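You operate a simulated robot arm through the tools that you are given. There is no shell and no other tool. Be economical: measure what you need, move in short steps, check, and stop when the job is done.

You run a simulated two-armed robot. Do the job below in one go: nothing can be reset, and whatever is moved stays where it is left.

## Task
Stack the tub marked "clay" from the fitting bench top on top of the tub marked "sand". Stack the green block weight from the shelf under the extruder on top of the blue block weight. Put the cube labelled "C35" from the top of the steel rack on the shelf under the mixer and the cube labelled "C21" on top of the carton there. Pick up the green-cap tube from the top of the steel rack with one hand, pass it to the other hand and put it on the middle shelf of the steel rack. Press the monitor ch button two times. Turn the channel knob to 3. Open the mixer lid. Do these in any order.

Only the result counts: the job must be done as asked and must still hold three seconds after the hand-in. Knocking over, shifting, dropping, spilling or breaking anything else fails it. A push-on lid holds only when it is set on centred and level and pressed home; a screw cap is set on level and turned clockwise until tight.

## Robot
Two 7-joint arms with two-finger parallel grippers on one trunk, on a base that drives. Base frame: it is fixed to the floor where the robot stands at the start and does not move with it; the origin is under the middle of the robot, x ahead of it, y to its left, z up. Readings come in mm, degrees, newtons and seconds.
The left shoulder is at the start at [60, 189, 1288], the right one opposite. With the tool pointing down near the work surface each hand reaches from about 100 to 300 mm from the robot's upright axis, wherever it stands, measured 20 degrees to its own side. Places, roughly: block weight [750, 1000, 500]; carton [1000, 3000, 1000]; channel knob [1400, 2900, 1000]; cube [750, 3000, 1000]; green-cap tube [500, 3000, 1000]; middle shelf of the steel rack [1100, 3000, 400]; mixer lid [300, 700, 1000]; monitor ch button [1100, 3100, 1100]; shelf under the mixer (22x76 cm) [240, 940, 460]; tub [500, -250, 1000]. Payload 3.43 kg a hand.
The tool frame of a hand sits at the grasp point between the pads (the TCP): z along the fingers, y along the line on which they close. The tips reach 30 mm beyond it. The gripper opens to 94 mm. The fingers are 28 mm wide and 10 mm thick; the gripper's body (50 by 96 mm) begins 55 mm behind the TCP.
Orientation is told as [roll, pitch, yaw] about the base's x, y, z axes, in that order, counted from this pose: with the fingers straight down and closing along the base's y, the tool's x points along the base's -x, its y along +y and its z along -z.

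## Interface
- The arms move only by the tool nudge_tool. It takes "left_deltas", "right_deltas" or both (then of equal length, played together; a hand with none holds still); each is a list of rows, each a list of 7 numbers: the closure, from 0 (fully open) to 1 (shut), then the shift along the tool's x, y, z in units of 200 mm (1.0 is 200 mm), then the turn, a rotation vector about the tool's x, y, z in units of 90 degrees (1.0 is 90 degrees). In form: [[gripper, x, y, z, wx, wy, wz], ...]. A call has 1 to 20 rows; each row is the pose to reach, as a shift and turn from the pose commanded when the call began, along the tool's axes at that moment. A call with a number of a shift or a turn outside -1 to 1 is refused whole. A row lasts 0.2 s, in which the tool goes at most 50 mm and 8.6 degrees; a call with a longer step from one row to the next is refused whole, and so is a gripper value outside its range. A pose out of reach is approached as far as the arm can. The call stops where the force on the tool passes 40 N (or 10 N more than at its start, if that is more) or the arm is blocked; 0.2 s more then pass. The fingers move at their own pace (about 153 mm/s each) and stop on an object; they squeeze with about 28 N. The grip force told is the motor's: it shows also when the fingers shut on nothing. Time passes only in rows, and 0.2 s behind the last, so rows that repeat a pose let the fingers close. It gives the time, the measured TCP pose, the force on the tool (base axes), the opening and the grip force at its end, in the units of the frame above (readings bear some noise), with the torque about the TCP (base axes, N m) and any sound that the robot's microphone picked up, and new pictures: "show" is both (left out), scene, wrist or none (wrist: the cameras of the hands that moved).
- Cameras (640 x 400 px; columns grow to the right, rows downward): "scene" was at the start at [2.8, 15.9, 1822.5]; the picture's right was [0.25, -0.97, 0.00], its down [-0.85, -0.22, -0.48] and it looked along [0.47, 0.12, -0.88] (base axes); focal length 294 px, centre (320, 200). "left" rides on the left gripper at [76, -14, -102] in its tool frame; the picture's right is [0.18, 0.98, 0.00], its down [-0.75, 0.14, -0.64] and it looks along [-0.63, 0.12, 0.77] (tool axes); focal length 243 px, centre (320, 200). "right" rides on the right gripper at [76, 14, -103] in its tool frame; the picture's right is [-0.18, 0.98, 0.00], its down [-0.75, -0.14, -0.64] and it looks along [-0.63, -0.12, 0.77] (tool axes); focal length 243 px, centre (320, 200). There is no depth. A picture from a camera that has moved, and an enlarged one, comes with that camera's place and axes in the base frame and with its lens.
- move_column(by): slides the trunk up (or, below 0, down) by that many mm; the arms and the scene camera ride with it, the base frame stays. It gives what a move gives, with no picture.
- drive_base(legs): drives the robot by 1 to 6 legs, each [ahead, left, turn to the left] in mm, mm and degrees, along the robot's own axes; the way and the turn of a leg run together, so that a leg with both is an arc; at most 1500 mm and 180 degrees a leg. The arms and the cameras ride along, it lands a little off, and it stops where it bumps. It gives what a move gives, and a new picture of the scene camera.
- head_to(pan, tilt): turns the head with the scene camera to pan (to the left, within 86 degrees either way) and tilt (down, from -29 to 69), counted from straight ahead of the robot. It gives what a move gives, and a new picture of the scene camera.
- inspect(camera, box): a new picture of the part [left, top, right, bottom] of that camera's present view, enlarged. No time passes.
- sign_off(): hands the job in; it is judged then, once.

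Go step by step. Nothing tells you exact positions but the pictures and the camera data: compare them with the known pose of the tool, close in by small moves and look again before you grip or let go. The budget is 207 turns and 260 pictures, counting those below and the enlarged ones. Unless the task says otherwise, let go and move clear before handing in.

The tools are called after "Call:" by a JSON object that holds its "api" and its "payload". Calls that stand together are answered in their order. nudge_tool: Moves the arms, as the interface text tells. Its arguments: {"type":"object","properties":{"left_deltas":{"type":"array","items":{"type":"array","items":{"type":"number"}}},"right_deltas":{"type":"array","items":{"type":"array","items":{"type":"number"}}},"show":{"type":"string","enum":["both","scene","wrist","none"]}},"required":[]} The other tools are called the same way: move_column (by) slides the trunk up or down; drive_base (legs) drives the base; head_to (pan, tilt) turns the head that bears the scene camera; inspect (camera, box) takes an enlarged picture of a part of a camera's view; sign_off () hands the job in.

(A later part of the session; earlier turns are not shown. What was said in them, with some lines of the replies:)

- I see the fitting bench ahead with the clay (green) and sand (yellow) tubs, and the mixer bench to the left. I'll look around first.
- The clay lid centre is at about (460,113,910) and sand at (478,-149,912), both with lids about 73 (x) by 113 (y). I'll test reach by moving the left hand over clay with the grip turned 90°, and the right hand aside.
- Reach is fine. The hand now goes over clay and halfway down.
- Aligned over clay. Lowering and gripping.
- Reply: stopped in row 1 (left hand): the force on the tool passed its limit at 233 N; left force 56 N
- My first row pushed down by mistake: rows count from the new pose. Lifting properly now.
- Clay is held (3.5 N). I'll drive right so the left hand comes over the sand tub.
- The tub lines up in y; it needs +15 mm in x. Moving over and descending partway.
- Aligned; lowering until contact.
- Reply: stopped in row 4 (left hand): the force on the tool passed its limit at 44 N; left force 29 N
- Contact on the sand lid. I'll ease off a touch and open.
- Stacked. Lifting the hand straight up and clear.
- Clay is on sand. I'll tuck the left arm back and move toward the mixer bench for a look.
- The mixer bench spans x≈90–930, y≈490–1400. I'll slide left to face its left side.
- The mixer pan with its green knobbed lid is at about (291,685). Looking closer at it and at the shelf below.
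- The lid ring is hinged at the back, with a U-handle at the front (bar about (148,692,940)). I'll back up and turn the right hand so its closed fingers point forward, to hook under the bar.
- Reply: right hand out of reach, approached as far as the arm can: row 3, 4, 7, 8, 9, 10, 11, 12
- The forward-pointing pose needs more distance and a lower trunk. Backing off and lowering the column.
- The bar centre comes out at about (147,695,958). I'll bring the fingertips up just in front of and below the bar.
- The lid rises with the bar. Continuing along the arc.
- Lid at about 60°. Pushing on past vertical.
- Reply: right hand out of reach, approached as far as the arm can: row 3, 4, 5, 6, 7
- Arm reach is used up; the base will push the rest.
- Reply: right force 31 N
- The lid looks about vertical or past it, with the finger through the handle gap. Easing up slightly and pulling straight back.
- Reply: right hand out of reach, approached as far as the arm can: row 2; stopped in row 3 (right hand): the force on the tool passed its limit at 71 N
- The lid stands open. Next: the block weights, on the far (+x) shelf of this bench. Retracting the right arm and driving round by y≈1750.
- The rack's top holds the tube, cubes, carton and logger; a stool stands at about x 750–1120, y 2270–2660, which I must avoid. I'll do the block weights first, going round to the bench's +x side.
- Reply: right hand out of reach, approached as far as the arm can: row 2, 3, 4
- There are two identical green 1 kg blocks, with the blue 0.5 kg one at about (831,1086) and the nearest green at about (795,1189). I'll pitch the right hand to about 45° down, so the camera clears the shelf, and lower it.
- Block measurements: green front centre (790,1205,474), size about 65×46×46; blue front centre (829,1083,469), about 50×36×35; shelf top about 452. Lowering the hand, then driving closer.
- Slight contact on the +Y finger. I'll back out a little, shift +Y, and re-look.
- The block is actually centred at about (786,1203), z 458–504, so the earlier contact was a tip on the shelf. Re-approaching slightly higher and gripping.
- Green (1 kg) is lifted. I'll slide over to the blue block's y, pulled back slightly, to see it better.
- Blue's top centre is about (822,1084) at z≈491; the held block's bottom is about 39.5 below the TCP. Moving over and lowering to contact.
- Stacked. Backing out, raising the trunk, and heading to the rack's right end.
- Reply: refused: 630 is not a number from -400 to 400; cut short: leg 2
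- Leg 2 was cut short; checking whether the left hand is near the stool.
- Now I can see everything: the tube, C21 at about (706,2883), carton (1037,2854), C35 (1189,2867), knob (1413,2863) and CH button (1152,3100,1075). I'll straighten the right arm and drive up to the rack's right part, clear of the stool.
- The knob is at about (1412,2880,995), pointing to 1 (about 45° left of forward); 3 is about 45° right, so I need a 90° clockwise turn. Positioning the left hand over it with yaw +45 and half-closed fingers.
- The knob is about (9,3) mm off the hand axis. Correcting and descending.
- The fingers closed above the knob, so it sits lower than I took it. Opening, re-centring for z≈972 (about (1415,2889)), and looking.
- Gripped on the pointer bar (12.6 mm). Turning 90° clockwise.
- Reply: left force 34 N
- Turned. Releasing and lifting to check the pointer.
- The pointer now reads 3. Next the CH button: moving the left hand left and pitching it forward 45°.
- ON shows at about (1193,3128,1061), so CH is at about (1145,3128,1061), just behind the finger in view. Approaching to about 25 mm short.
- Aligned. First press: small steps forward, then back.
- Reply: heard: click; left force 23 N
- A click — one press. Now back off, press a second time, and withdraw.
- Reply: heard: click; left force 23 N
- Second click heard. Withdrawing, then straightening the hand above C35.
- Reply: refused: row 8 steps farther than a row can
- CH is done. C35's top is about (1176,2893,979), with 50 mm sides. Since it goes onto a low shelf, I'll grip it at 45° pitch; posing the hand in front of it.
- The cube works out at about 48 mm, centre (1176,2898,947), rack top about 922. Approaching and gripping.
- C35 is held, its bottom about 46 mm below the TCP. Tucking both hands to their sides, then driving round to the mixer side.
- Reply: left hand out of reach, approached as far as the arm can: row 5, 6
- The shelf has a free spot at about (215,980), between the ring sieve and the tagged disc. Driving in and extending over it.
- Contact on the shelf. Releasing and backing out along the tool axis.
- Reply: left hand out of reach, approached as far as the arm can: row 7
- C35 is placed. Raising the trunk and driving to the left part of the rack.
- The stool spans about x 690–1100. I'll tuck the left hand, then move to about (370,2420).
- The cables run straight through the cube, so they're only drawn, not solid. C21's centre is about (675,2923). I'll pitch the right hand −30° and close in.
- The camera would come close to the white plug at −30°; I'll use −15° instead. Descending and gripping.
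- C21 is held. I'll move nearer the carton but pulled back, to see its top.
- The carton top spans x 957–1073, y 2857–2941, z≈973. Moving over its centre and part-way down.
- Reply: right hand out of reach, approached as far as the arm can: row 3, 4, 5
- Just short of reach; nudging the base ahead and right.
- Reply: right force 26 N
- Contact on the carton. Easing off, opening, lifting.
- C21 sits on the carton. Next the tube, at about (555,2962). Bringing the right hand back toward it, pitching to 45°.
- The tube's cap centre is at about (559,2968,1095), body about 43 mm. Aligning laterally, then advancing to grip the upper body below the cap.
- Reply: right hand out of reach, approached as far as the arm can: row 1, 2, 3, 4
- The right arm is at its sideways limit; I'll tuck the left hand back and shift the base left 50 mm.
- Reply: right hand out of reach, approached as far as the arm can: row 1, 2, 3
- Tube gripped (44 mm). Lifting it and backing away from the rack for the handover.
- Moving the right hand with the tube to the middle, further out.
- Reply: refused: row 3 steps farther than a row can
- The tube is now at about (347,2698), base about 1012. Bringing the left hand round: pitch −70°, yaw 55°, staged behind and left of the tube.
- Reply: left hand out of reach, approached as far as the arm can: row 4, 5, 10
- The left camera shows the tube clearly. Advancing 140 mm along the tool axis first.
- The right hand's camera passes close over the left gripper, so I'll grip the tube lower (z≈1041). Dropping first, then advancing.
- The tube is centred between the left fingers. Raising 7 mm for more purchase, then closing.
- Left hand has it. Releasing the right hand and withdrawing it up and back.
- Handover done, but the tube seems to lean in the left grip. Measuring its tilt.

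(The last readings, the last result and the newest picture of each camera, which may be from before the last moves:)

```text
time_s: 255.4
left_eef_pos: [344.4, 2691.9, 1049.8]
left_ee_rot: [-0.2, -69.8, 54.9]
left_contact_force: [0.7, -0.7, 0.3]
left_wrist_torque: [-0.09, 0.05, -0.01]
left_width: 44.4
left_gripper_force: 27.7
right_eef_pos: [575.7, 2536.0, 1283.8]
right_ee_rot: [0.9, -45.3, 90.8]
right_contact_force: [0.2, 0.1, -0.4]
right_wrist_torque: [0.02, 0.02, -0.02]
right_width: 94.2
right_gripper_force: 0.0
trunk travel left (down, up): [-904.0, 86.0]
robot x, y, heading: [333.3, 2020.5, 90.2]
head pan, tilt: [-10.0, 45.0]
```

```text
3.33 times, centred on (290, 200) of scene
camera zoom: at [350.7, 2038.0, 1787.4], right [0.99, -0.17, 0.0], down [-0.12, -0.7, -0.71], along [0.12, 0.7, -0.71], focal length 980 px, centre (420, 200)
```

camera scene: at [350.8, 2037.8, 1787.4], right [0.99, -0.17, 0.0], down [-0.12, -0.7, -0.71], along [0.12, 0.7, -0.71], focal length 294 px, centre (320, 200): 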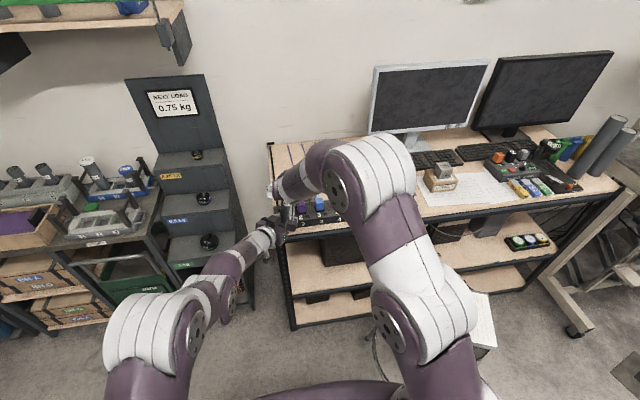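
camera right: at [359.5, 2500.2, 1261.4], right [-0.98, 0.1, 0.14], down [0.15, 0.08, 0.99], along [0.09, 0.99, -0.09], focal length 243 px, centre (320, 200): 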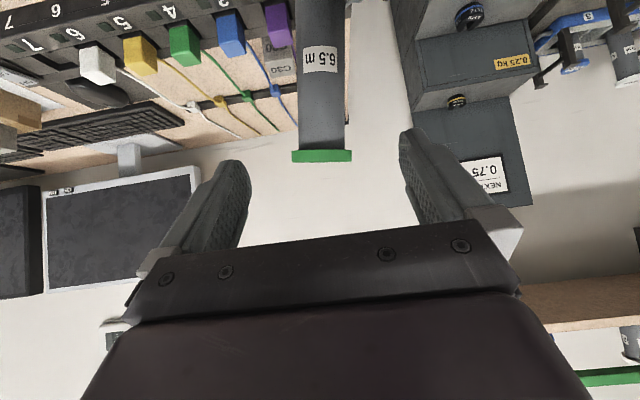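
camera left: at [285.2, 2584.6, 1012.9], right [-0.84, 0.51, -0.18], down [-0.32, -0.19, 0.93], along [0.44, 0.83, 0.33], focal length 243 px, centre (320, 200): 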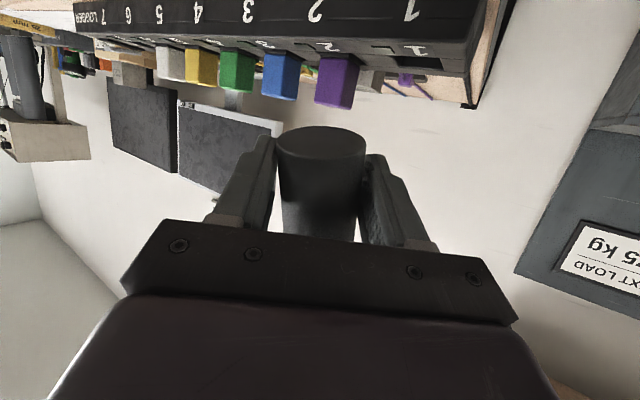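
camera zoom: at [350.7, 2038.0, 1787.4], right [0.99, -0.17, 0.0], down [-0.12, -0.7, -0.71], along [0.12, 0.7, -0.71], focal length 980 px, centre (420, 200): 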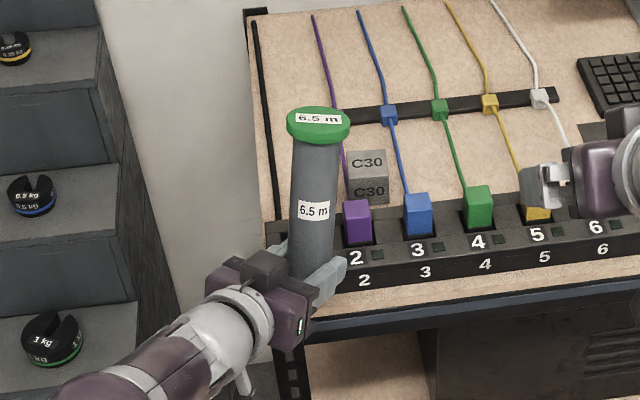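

The tube leans about 14° forward in the grip. I'll pitch the left hand to −84° to stand it upright, and look at the middle shelf.

Call:
{"api": "nudge_tool", "payload": {"left_deltas": [[1, 0, 0, -0.05, 0, -0.078, 0], [1, 0, 0, -0.1, 0, -0.156, 0], [1, 0, 0, -0.1, 0, -0.156, 0]], "show": "wrist"}}

Call:
{"api": "inspect", "payload": {"camera": "scene", "box": [210, 140, 370, 260]}}

Call:
{"api": "inspect", "payload": {"camera": "scene", "box": [260, 200, 500, 350]}}

```text
time_s: 256.2
left_eef_pos: [333.2, 2677.3, 1054.3]
left_ee_rot: [-2.1, -83.7, 56.8]
left_contact_force: [-0.2, -0.2, -4.3]
left_wrist_torque: [-0.02, 0.02, -0.01]
left_width: 44.5
left_gripper_force: 28.4
right_eef_pos: [574.2, 2537.7, 1281.7]
right_ee_rot: [0.9, -45.1, 90.9]
right_contact_force: [-0.5, -0.3, -1.2]
right_wrist_torque: [-0.03, 0.0, 0.03]
right_width: 94.0
right_gripper_force: 0.1
trunk travel left (down, up): [-904.0, 86.0]
robot x, y, heading: [336.2, 2021.6, 90.3]
head pan, tilt: [-10.0, 45.0]
camera left: at [282.0, 2579.3, 990.3], right [-0.81, 0.55, -0.19], down [-0.44, -0.37, 0.82], along [0.38, 0.75, 0.54], focal length 243 px, centre (320, 200)
```

left: 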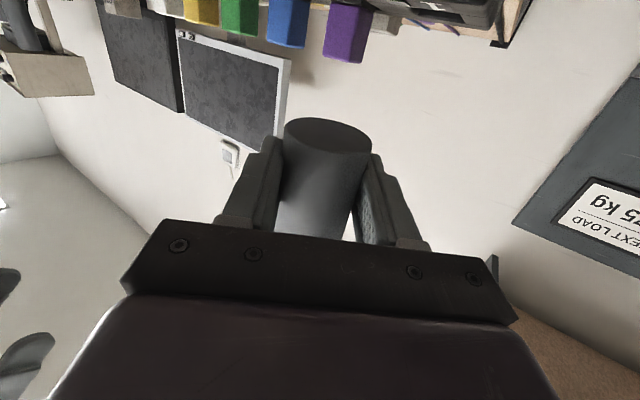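

```text
3.33 times, centred on (290, 200) of scene
camera zoom: at [349.0, 2041.3, 1787.4], right [0.99, -0.17, 0.0], down [-0.12, -0.7, -0.71], along [0.12, 0.7, -0.71], focal length 980 px, centre (420, 200)
```

zoom: 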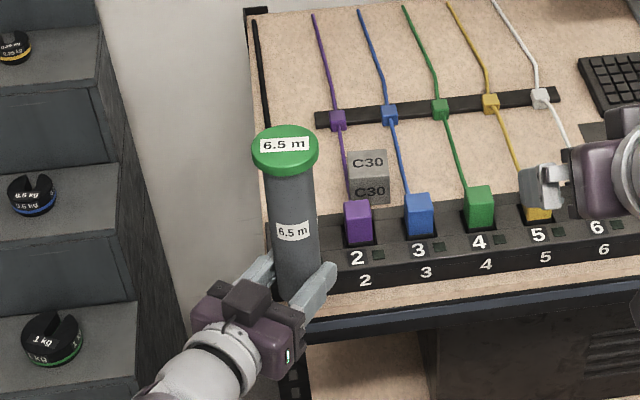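

```text
2.67 times, centred on (380, 275) of scene
camera zoom: at [349.0, 2041.3, 1787.4], right [0.99, -0.17, 0.0], down [-0.12, -0.7, -0.71], along [0.12, 0.7, -0.71], focal length 784 px, centre (160, 0)
```

zoom: 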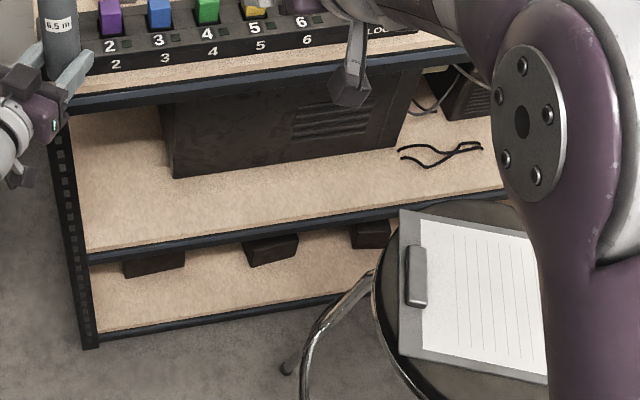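

The tube now stands upright. The middle shelf is at z≈440, with a free strip at its left front (x≈430, y≈2785). To keep away from the stool I'll turn the robot to about 57° and come in from the left.

Call:
{"api": "nudge_tool", "payload": {"right_deltas": [[0, 0.13, 0, -0.13, 0, 0, 0], [0, 0.27, 0, -0.27, 0, 0, 0], [0, 0.4, 0, -0.4, 0, 0, 0], [0, 0.53, 0, -0.53, 0, 0, 0]], "show": "none"}}

Call:
{"api": "drive_base", "payload": {"legs": [[-150, 0, 0], [0, 0, -33], [30, 334, 0]]}}

Call:
{"api": "nudge_tool", "payload": {"left_deltas": [[1, 0, 0, 0, -0.075, 0, 0], [1, 0, 0, 0, -0.15, 0, 0], [1, 0, 0, 0, -0.225, 0, 0], [1, 0, 0, 0, -0.3, 0, 0], [1, 0, 0, 0, -0.367, 0, 0]], "show": "none"}}

Call:
{"api": "head_to", "payload": {"pan": 0, "tilt": 45}}

```text
time_s: 257.2
left_eef_pos: [333.0, 2676.8, 1057.1]
left_ee_rot: [-1.6, -83.8, 56.2]
left_contact_force: [0.0, -0.2, -3.2]
left_wrist_torque: [-0.06, 0.01, 0.0]
left_width: 44.4
left_gripper_force: 27.8
right_eef_pos: [577.6, 2382.8, 1283.4]
right_ee_rot: [1.0, -45.4, 90.9]
right_contact_force: [-0.5, -0.2, -0.2]
right_wrist_torque: [0.02, -0.04, 0.0]
right_width: 94.0
right_gripper_force: 0.0
trunk travel left (down, up): [-904.0, 86.0]
robot x, y, heading: [334.4, 2015.7, 90.1]
head pan, tilt: [-10.0, 45.0]
```

```text
time_s: 262.0
left_eef_pos: [429.7, 2627.4, 1054.3]
left_ee_rot: [-1.4, -83.8, 22.9]
left_contact_force: [0.3, 0.2, -2.4]
left_wrist_torque: [-0.01, 0.03, 0.03]
left_width: 44.5
left_gripper_force: 27.8
right_eef_pos: [474.9, 2250.7, 1281.2]
right_ee_rot: [1.0, -45.1, 57.5]
right_contact_force: [-0.3, -1.2, -0.6]
right_wrist_torque: [0.01, -0.02, -0.02]
right_width: 94.1
right_gripper_force: 0.1
trunk travel left (down, up): [-904.0, 86.0]
robot x, y, heading: [68.6, 2078.8, 57.1]
head pan, tilt: [-10.0, 45.0]
camera scene: at [94.9, 2085.7, 1787.4], right [0.73, -0.68, 0.0], down [-0.48, -0.52, -0.71], along [0.48, 0.52, -0.71], focal length 294 px, centre (320, 200)
```

scene: 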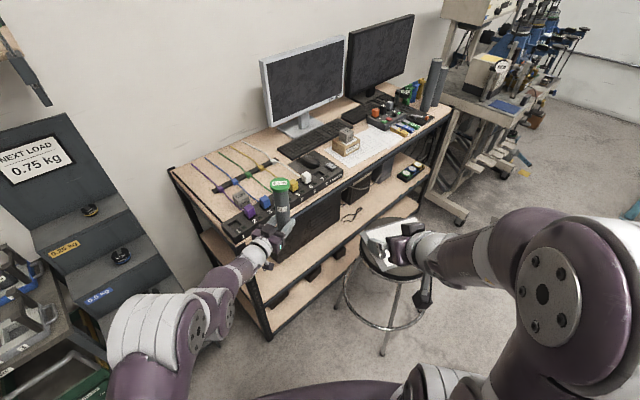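

```text
time_s: 263.2
left_eef_pos: [428.7, 2629.9, 1054.7]
left_ee_rot: [8.3, -83.9, 23.3]
left_contact_force: [0.4, -0.8, -4.1]
left_wrist_torque: [-0.05, 0.03, 0.02]
left_width: 44.7
left_gripper_force: 28.1
left hand out of reach, approached as far as the arm can: row 2, 3, 4, 5
right_eef_pos: [474.4, 2250.8, 1281.8]
right_ee_rot: [0.9, -45.1, 57.7]
right_contact_force: [0.3, 0.2, 0.4]
right_wrist_torque: [-0.01, -0.01, 0.0]
right_width: 94.1
right_gripper_force: 0.0
trunk travel left (down, up): [-904.0, 86.0]
robot x, y, heading: [74.0, 2078.9, 56.9]
head pan, tilt: [-10.0, 45.0]
```

```text
time_s: 263.9
left_eef_pos: [428.9, 2628.1, 1055.2]
left_ee_rot: [8.1, -83.9, 23.4]
left_contact_force: [-0.6, 0.7, -3.5]
left_wrist_torque: [-0.04, 0.02, 0.0]
left_width: 44.2
left_gripper_force: 28.5
right_eef_pos: [474.8, 2251.8, 1280.8]
right_ee_rot: [0.8, -45.0, 57.7]
right_contact_force: [0.4, 0.1, -0.2]
right_wrist_torque: [0.0, 0.0, 0.0]
right_width: 94.0
right_gripper_force: 0.0
trunk travel left (down, up): [-904.0, 86.0]
robot x, y, heading: [70.9, 2079.1, 56.9]
head pan, tilt: [0.0, 45.0]
camera scene: at [82.2, 2095.7, 1787.4], right [0.84, -0.54, 0.0], down [-0.39, -0.59, -0.71], along [0.38, 0.59, -0.71], focal length 294 px, centre (320, 200)
```

scene: 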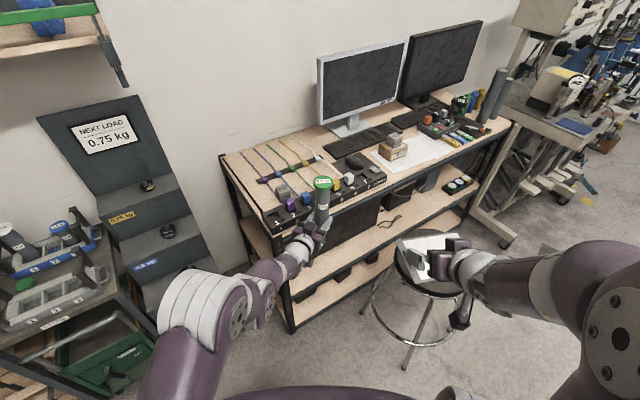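

The hand's yaw is limited there; shifting it left relative to the robot first, then finishing the yaw about the true vertical.

Call:
{"api": "nudge_tool", "payload": {"left_deltas": [[1, 0.005, 0.12, -0.055, 0, 0, 0], [1, 0.01, 0.24, -0.11, -0.03, 0, -0.003], [1, 0.015, 0.36, -0.165, -0.1, 0, -0.01], [1, 0.02, 0.45, -0.215, -0.17, 0, -0.017], [1, 0.02, 0.45, -0.215, -0.23, 0, -0.023], [1, 0.02, 0.45, -0.215, -0.28, 0, -0.028]], "show": "scene"}}

Call:
{"api": "inspect", "payload": {"camera": "scene", "box": [240, 150, 400, 270]}}

```text
time_s: 265.3
left_eef_pos: [350.3, 2681.0, 1055.6]
left_ee_rot: [8.2, -83.9, 31.8]
left_contact_force: [-0.7, 0.2, -2.7]
left_wrist_torque: [-0.04, 0.02, 0.01]
left_width: 44.2
left_gripper_force: 28.2
left hand out of reach, approached as far as the arm can: row 3, 4, 5, 6
right_eef_pos: [474.2, 2251.2, 1282.0]
right_ee_rot: [1.0, -45.1, 57.7]
right_contact_force: [-0.2, -0.8, 0.1]
right_wrist_torque: [-0.02, -0.02, 0.04]
right_width: 94.0
right_gripper_force: 0.1
trunk travel left (down, up): [-904.0, 86.0]
robot x, y, heading: [70.5, 2076.9, 57.1]
head pan, tilt: [0.0, 45.0]
camera scene: at [81.9, 2095.6, 1787.4], right [0.84, -0.54, 0.0], down [-0.38, -0.59, -0.71], along [0.38, 0.59, -0.71], focal length 294 px, centre (320, 200)
```

scene: 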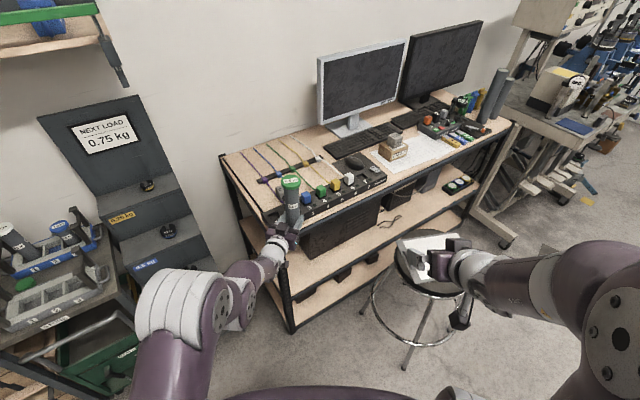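

```text
3.33 times, centred on (320, 210) of scene
camera zoom: at [81.9, 2095.6, 1787.4], right [0.84, -0.54, 0.0], down [-0.38, -0.59, -0.71], along [0.38, 0.59, -0.71], focal length 980 px, centre (320, 167)
```

zoom: 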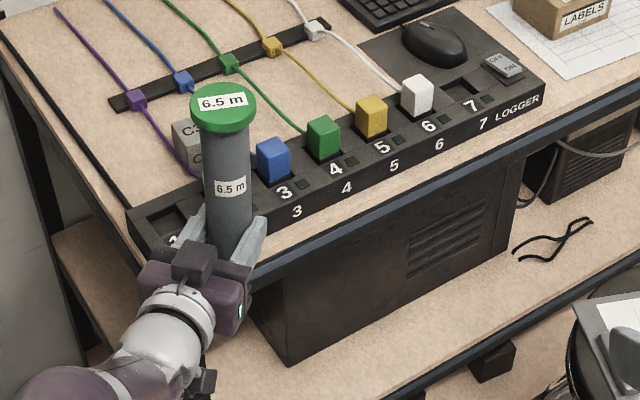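

Call:
{"api": "drive_base", "payload": {"legs": [[-120, 0, 0]]}}

Call:
{"api": "nudge_tool", "payload": {"left_deltas": [[1, 0.003, 0.12, -0.037, 0, 0, 0], [1, 0.006, 0.24, -0.074, -0.03, 0, -0.003], [1, 0.01, 0.36, -0.11, -0.08, 0, -0.008], [1, 0.013, 0.456, -0.139, -0.13, 0, -0.013], [1, 0.013, 0.456, -0.139, -0.19, 0, -0.019]], "show": "none"}}

Call:
{"api": "inspect", "payload": {"camera": "scene", "box": [220, 150, 380, 270]}}

```text
time_s: 266.6
left_eef_pos: [285.4, 2581.4, 1054.6]
left_ee_rot: [8.0, -83.8, 32.0]
left_contact_force: [0.9, 0.5, -2.6]
left_wrist_torque: [-0.02, 0.08, -0.01]
left_width: 44.2
left_gripper_force: 27.6
right_eef_pos: [409.3, 2153.6, 1281.6]
right_ee_rot: [0.8, -45.1, 57.9]
right_contact_force: [-0.6, 0.4, -0.2]
right_wrist_torque: [0.03, 0.0, -0.03]
right_width: 94.2
right_gripper_force: 0.1
trunk travel left (down, up): [-904.0, 86.0]
robot x, y, heading: [5.0, 1979.3, 57.2]
head pan, tilt: [0.0, 45.0]
camera scene: at [18.6, 1997.3, 1787.4], right [0.84, -0.54, 0.0], down [-0.38, -0.59, -0.71], along [0.38, 0.59, -0.71], focal length 294 px, centre (320, 200)
```

scene: 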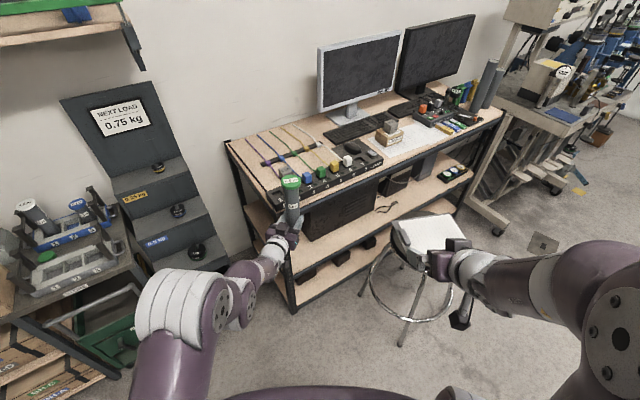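

```text
time_s: 267.8
left_eef_pos: [207.1, 2632.3, 1057.5]
left_ee_rot: [8.5, -84.0, 40.4]
left_contact_force: [0.7, 0.0, -3.3]
left_wrist_torque: [-0.05, 0.05, 0.0]
left_width: 44.2
left_gripper_force: 28.5
left hand out of reach, approached as far as the arm can: row 5
right_eef_pos: [409.5, 2151.3, 1282.2]
right_ee_rot: [0.9, -45.1, 57.7]
right_contact_force: [0.8, 0.1, -0.4]
right_wrist_torque: [-0.01, 0.05, -0.03]
right_width: 94.0
right_gripper_force: 0.0
trunk travel left (down, up): [-904.0, 86.0]
robot x, y, heading: [8.0, 1975.6, 57.3]
head pan, tilt: [0.0, 45.0]
```

```text
3.33 times, centred on (300, 210) of scene
camera zoom: at [18.2, 1995.6, 1787.4], right [0.84, -0.54, 0.0], down [-0.38, -0.59, -0.71], along [0.38, 0.59, -0.71], focal length 980 px, centre (387, 167)
```

zoom: 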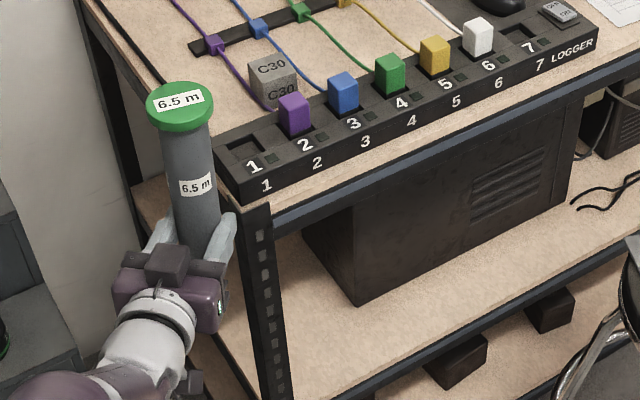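

The tube is upright. Lowering the trunk to shelf level, then moving to a spot just outside the shelf opening.

Call:
{"api": "move_column", "payload": {"by": -400}}

Call:
{"api": "move_column", "payload": {"by": -150}}

Call:
{"api": "drive_base", "payload": {"legs": [[121, -109, 0]]}}

Call:
{"api": "inspect", "payload": {"camera": "left", "box": [0, 0, 640, 400]}}

```text
time_s: 271.6
left_eef_pos: [205.4, 2630.7, 657.4]
left_ee_rot: [8.3, -83.9, 40.7]
left_contact_force: [1.1, -0.4, -3.1]
left_wrist_torque: [0.0, 0.01, 0.01]
left_width: 43.9
left_gripper_force: 27.8
right_eef_pos: [408.5, 2152.9, 881.5]
right_ee_rot: [0.9, -45.1, 57.7]
right_contact_force: [-0.5, 0.4, 0.0]
right_wrist_torque: [0.01, 0.01, -0.01]
right_width: 93.7
right_gripper_force: 0.1
trunk travel left (down, up): [-504.0, 486.0]
robot x, y, heading: [1.9, 1975.8, 57.1]
head pan, tilt: [0.0, 45.0]
```

```text
time_s: 273.3
left_eef_pos: [206.1, 2630.6, 507.8]
left_ee_rot: [8.3, -83.9, 40.8]
left_contact_force: [-1.8, 0.1, -3.4]
left_wrist_torque: [-0.03, 0.04, 0.01]
left_width: 44.3
left_gripper_force: 28.4
right_eef_pos: [409.4, 2151.8, 732.2]
right_ee_rot: [0.8, -45.1, 57.8]
right_contact_force: [0.1, 1.0, -0.4]
right_wrist_torque: [-0.03, -0.01, -0.01]
right_width: 94.0
right_gripper_force: 0.0
trunk travel left (down, up): [-354.0, 636.0]
robot x, y, heading: [5.5, 1976.9, 56.9]
head pan, tilt: [0.0, 45.0]
```

```text
time_s: 274.8
left_eef_pos: [362.0, 2672.8, 505.8]
left_ee_rot: [8.4, -84.0, 40.6]
left_contact_force: [-0.7, 0.0, -3.8]
left_wrist_torque: [-0.02, 0.03, 0.01]
left_width: 44.2
left_gripper_force: 28.3
right_eef_pos: [565.6, 2194.2, 731.1]
right_ee_rot: [1.0, -45.1, 57.7]
right_contact_force: [-0.5, -0.8, -0.1]
right_wrist_torque: [0.0, 0.02, -0.02]
right_width: 93.7
right_gripper_force: 0.1
trunk travel left (down, up): [-354.0, 636.0]
robot x, y, heading: [164.3, 2017.5, 56.8]
head pan, tilt: [0.0, 45.0]
camera scene: at [174.9, 2038.0, 1237.4], right [0.84, -0.54, 0.0], down [-0.38, -0.59, -0.71], along [0.38, 0.59, -0.71], focal length 294 px, centre (320, 200)
```

scene: 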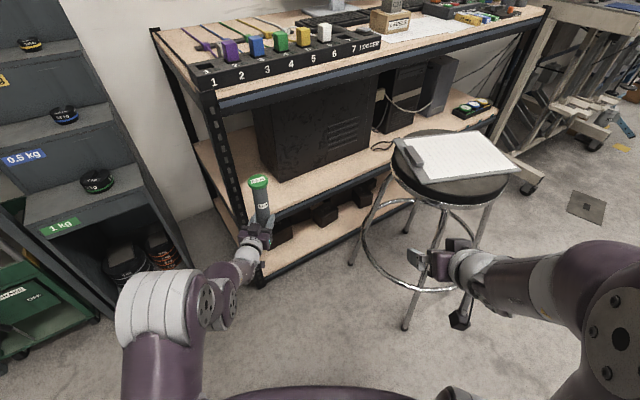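

```text
1.00 times, centred on (320, 200) of left (not enlarged: the box is as wide or as high as the picture)
camera zoom: at [300.9, 2581.1, 442.1], right [-0.76, 0.63, -0.17], down [-0.46, -0.34, 0.82], along [0.46, 0.7, 0.55], focal length 243 px, centre (320, 200)
```

zoom: 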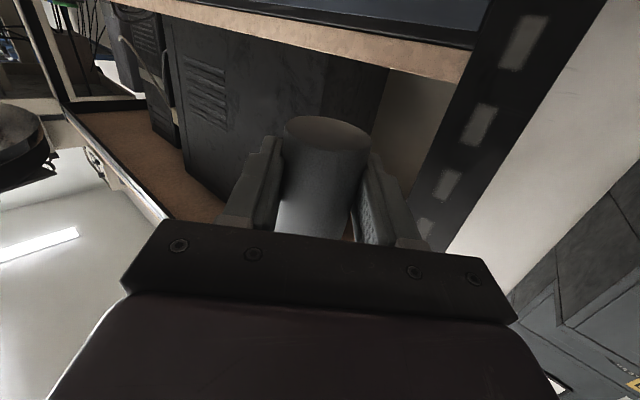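

The shelf top is at about z 456 and the tube base at about 478. Driving in 140 mm along the pointing direction.

Call:
{"api": "drive_base", "payload": {"legs": [[139, -19, 0]]}}

Call:
{"api": "inspect", "payload": {"camera": "left", "box": [0, 0, 640, 400]}}

Call:
{"api": "inspect", "payload": {"camera": "scene", "box": [180, 100, 400, 265]}}

```text
time_s: 276.1
left_eef_pos: [456.3, 2780.5, 506.8]
left_ee_rot: [8.1, -83.8, 40.7]
left_contact_force: [0.3, 1.1, -3.6]
left_wrist_torque: [-0.02, 0.06, -0.05]
left_width: 44.2
left_gripper_force: 27.8
right_eef_pos: [658.5, 2300.5, 730.1]
right_ee_rot: [0.9, -45.1, 57.7]
right_contact_force: [-0.2, 0.2, 0.2]
right_wrist_torque: [0.02, -0.03, -0.02]
right_width: 93.9
right_gripper_force: 0.0
trunk travel left (down, up): [-354.0, 636.0]
robot x, y, heading: [254.7, 2127.4, 57.0]
head pan, tilt: [0.0, 45.0]
camera scene: at [267.2, 2145.7, 1237.4], right [0.84, -0.54, 0.0], down [-0.39, -0.59, -0.71], along [0.38, 0.59, -0.71], focal length 294 px, centre (320, 200)
```

scene: 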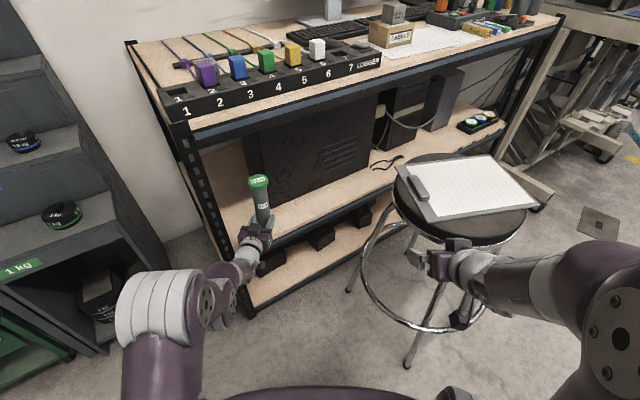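

```text
1.00 times, centred on (320, 200) of left (not enlarged: the box is as wide or as high as the picture)
camera zoom: at [393.8, 2688.3, 441.8], right [-0.76, 0.63, -0.17], down [-0.46, -0.34, 0.82], along [0.46, 0.7, 0.55], focal length 243 px, centre (320, 200)
```

zoom: 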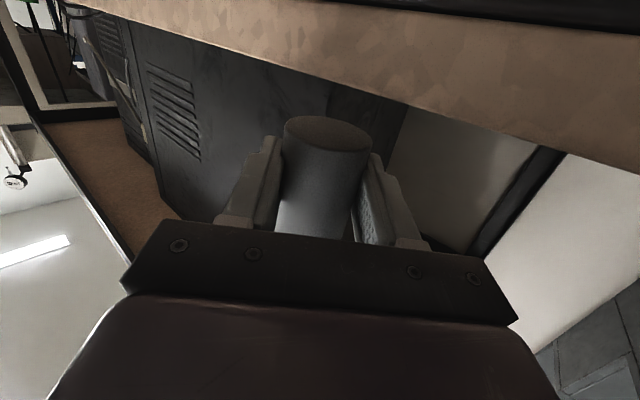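

```text
2.42 times, centred on (290, 182) of scene
camera zoom: at [267.2, 2145.7, 1237.4], right [0.84, -0.54, 0.0], down [-0.39, -0.59, -0.71], along [0.38, 0.59, -0.71], focal length 712 px, centre (393, 242)
```

zoom: 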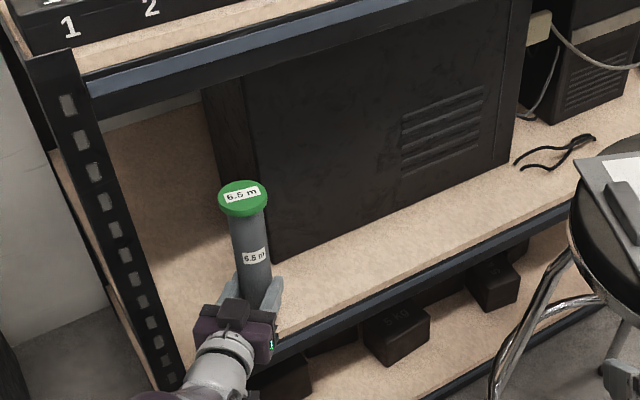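

The tube stands over the board, about 44 mm in from its edge. Lowering to contact.

Call:
{"api": "nudge_tool", "payload": {"left_deltas": [[1, 0.045, 0, 0.0047, 0, 0, 0], [1, 0.0845, 0, 0.009, 0, 0, 0], [1, 0.0945, 0, 0.01, 0, 0, 0], [1, 0.1045, 0, 0.011, 0, 0, 0], [1, 0.1145, 0, 0.012, 0, 0, 0], [1, 0.1245, 0, 0.013, 0, 0, 0], [1, 0.1345, 0, 0.014, 0, 0, 0]], "show": "wrist"}}

```text
time_s: 277.7
left_eef_pos: [455.1, 2781.6, 479.0]
left_ee_rot: [8.2, -83.9, 40.7]
left_contact_force: [-0.8, 0.2, -4.1]
left_wrist_torque: [-0.02, 0.04, -0.03]
left_width: 44.2
left_gripper_force: 27.8
right_eef_pos: [658.6, 2300.4, 732.0]
right_ee_rot: [0.9, -45.1, 57.7]
right_contact_force: [-0.4, -0.2, 0.0]
right_wrist_torque: [0.01, 0.02, -0.02]
right_width: 94.0
right_gripper_force: 0.1
trunk travel left (down, up): [-354.0, 636.0]
robot x, y, heading: [256.2, 2127.6, 57.1]
head pan, tilt: [0.0, 45.0]
camera left: at [392.9, 2689.1, 415.0], right [-0.75, 0.64, -0.17], down [-0.47, -0.33, 0.82], along [0.46, 0.7, 0.55], focal length 243 px, centre (320, 200)
```

left: 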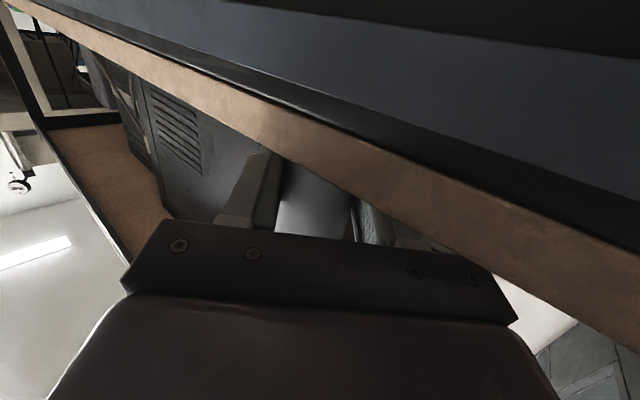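

Call:
{"api": "nudge_tool", "payload": {"left_deltas": [[1, 0.01, 0, 0.001, 0, 0, 0], [1, 0.02, 0, 0.002, 0, 0, 0], [1, 0.03, 0, 0.003, 0, 0, 0], [1, 0.04, 0, 0.004, 0, 0, 0], [1, 0.05, 0, 0.005, 0, 0, 0]], "show": "none"}}

Call:
{"api": "inspect", "payload": {"camera": "scene", "box": [200, 130, 340, 260]}}

```text
time_s: 278.9
left_eef_pos: [455.4, 2781.4, 476.1]
left_ee_rot: [9.7, -84.4, 39.2]
left_contact_force: [-2.0, -2.5, 26.7]
left_wrist_torque: [0.01, -0.55, 0.06]
left_width: 44.6
left_gripper_force: 27.4
right_eef_pos: [658.4, 2299.1, 733.0]
right_ee_rot: [1.0, -45.3, 57.7]
right_contact_force: [0.0, 0.5, 0.5]
right_wrist_torque: [0.02, -0.04, -0.03]
right_width: 94.0
right_gripper_force: 0.0
trunk travel left (down, up): [-354.0, 636.0]
robot x, y, heading: [253.0, 2127.8, 57.2]
head pan, tilt: [0.0, 45.0]
```

```text
3.08 times, centred on (270, 195) of scene
camera zoom: at [265.4, 2141.4, 1237.8], right [0.84, -0.54, 0.0], down [-0.38, -0.59, -0.71], along [0.39, 0.6, -0.71], focal length 904 px, centre (474, 215)
```

zoom: 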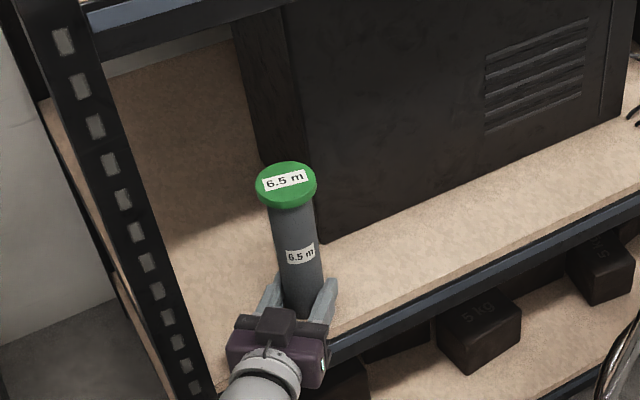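

Base contact (about 30 N). Easing off and opening, then withdrawing straight back.

Call:
{"api": "nudge_tool", "payload": {"left_deltas": [[1, -0.025, 0, -0.0025, 0, 0, 0], [0.85, -0.025, 0, -0.0025, 0, 0, 0], [0.7, -0.025, 0, -0.0025, 0, 0, 0], [0.4, -0.025, 0, -0.0025, 0, 0, 0], [0, -0.025, 0, -0.0025, 0, 0, 0], [0, -0.025, 0, -0.0025, 0, 0, 0], [0, -0.025, 0, -0.0025, 0, 0, 0]], "show": "none"}}

Call:
{"api": "inspect", "payload": {"camera": "scene", "box": [200, 130, 340, 260]}}

```text
time_s: 280.5
left_eef_pos: [454.3, 2781.1, 475.5]
left_ee_rot: [8.2, -83.9, 40.7]
left_contact_force: [-0.9, -0.2, -0.1]
left_wrist_torque: [0.0, -0.01, 0.03]
left_width: 94.1
left_gripper_force: 0.1
right_eef_pos: [658.6, 2301.0, 732.4]
right_ee_rot: [0.9, -45.1, 57.7]
right_contact_force: [-0.2, 0.5, 0.3]
right_wrist_torque: [-0.01, 0.0, 0.01]
right_width: 94.0
right_gripper_force: 0.0
trunk travel left (down, up): [-354.0, 636.0]
robot x, y, heading: [256.2, 2126.4, 57.3]
head pan, tilt: [0.0, 45.0]
```

```text
3.08 times, centred on (270, 195) of scene
camera zoom: at [266.6, 2144.6, 1237.4], right [0.84, -0.54, 0.0], down [-0.38, -0.59, -0.71], along [0.38, 0.59, -0.71], focal length 904 px, centre (474, 215)
```

zoom: 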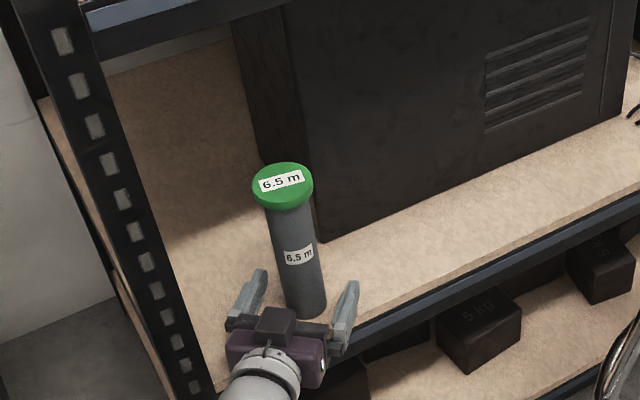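

Standing upright. Backing the open hand straight out.

Call:
{"api": "nudge_tool", "payload": {"left_deltas": [[0, 0, 0, -0.1, 0, 0, 0], [0, 0, 0, -0.22, 0, 0, 0], [0, 0, 0, -0.35, 0, 0, 0]], "show": "none"}}

Call:
{"api": "drive_base", "payload": {"legs": [[-200, 30, 0]]}}

Call:
{"api": "inspect", "payload": {"camera": "scene", "box": [200, 100, 360, 220]}}

```text
time_s: 281.3
left_eef_pos: [419.8, 2742.3, 483.0]
left_ee_rot: [7.6, -83.5, 41.3]
left_contact_force: [0.6, -0.2, -0.1]
left_wrist_torque: [0.0, 0.0, 0.0]
left_width: 93.9
left_gripper_force: 0.0
left hand out of reach, approached as far as the arm can: row 3
right_eef_pos: [659.7, 2301.3, 732.1]
right_ee_rot: [0.9, -45.0, 57.6]
right_contact_force: [-0.8, -0.8, 0.5]
right_wrist_torque: [0.0, -0.03, 0.02]
right_width: 93.7
right_gripper_force: 0.1
trunk travel left (down, up): [-354.0, 636.0]
robot x, y, heading: [256.2, 2129.6, 56.9]
head pan, tilt: [0.0, 45.0]
```

```text
time_s: 282.9
left_eef_pos: [286.4, 2590.1, 482.4]
left_ee_rot: [7.7, -83.6, 41.2]
left_contact_force: [0.2, 0.0, -0.2]
left_wrist_torque: [0.0, 0.0, -0.01]
left_width: 93.8
left_gripper_force: 0.1
right_eef_pos: [524.5, 2148.2, 731.6]
right_ee_rot: [1.0, -45.2, 57.5]
right_contact_force: [-0.2, 0.7, 0.1]
right_wrist_torque: [0.0, 0.03, -0.04]
right_width: 94.0
right_gripper_force: 0.1
trunk travel left (down, up): [-354.0, 636.0]
robot x, y, heading: [117.1, 1979.5, 56.9]
head pan, tilt: [0.0, 45.0]
camera scene: at [131.6, 1992.4, 1237.5], right [0.84, -0.54, 0.0], down [-0.39, -0.59, -0.71], along [0.39, 0.59, -0.71], focal length 294 px, centre (320, 200)
```

scene: 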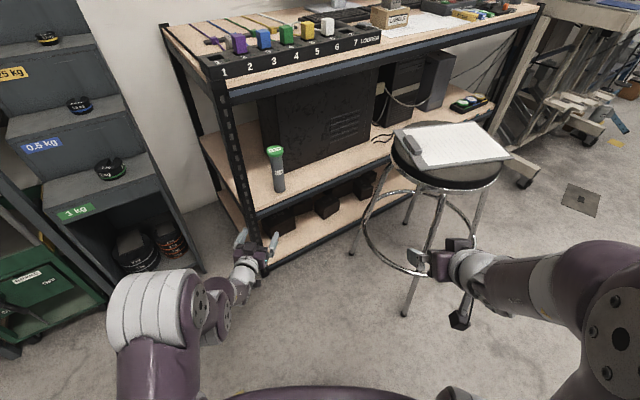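

```text
3.33 times, centred on (280, 160) of scene
camera zoom: at [131.6, 1992.4, 1237.5], right [0.84, -0.54, 0.0], down [-0.39, -0.59, -0.71], along [0.39, 0.59, -0.71], focal length 980 px, centre (453, 333)
```

zoom: 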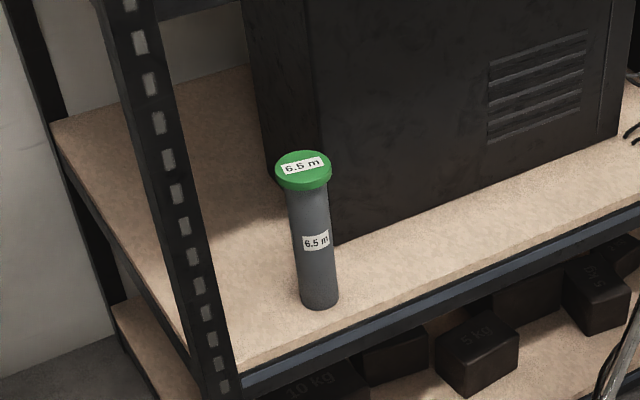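

Everything is placed: the tube stands on the middle shelf, and both hands are empty and clear. Handing in.

Call:
{"api": "sign_off", "payload": {}}

```text
The job is handed in.
```

I did all seven jobs and handed them in; I don't have the judging result.

- **Tubs:** clay is stacked on sand on the fitting bench. Early on I pushed the clay tub down by mistake (a 233 N spike) while gripping it; it lifted and stacked normally, but I couldn't check it for damage.
- **Block weights:** the green block is on the blue one. There were two identical green 1 kg blocks on that shelf, and I used the nearer one.
- **Cubes:** C35 is on the shelf under the mixer. C21 is on the carton on top of the steel rack, because there was no carton on the mixer shelf.
- **Green-cap tube:** picked up with the right hand, passed to the left, and left standing upright on the middle shelf of the steel rack.
- **Monitor CH button:** pressed twice, with a click heard each time.
- **Channel knob:** its pointer is on 3. The reader's display showed OFF throughout.
- **Mixer lid:** open, standing upright; it was still up when I last saw it, before the final rack work.

One drive near the rack stopped short when the left hand was close to the stool. I felt no force afterwards, but I can't rule out a light touch.
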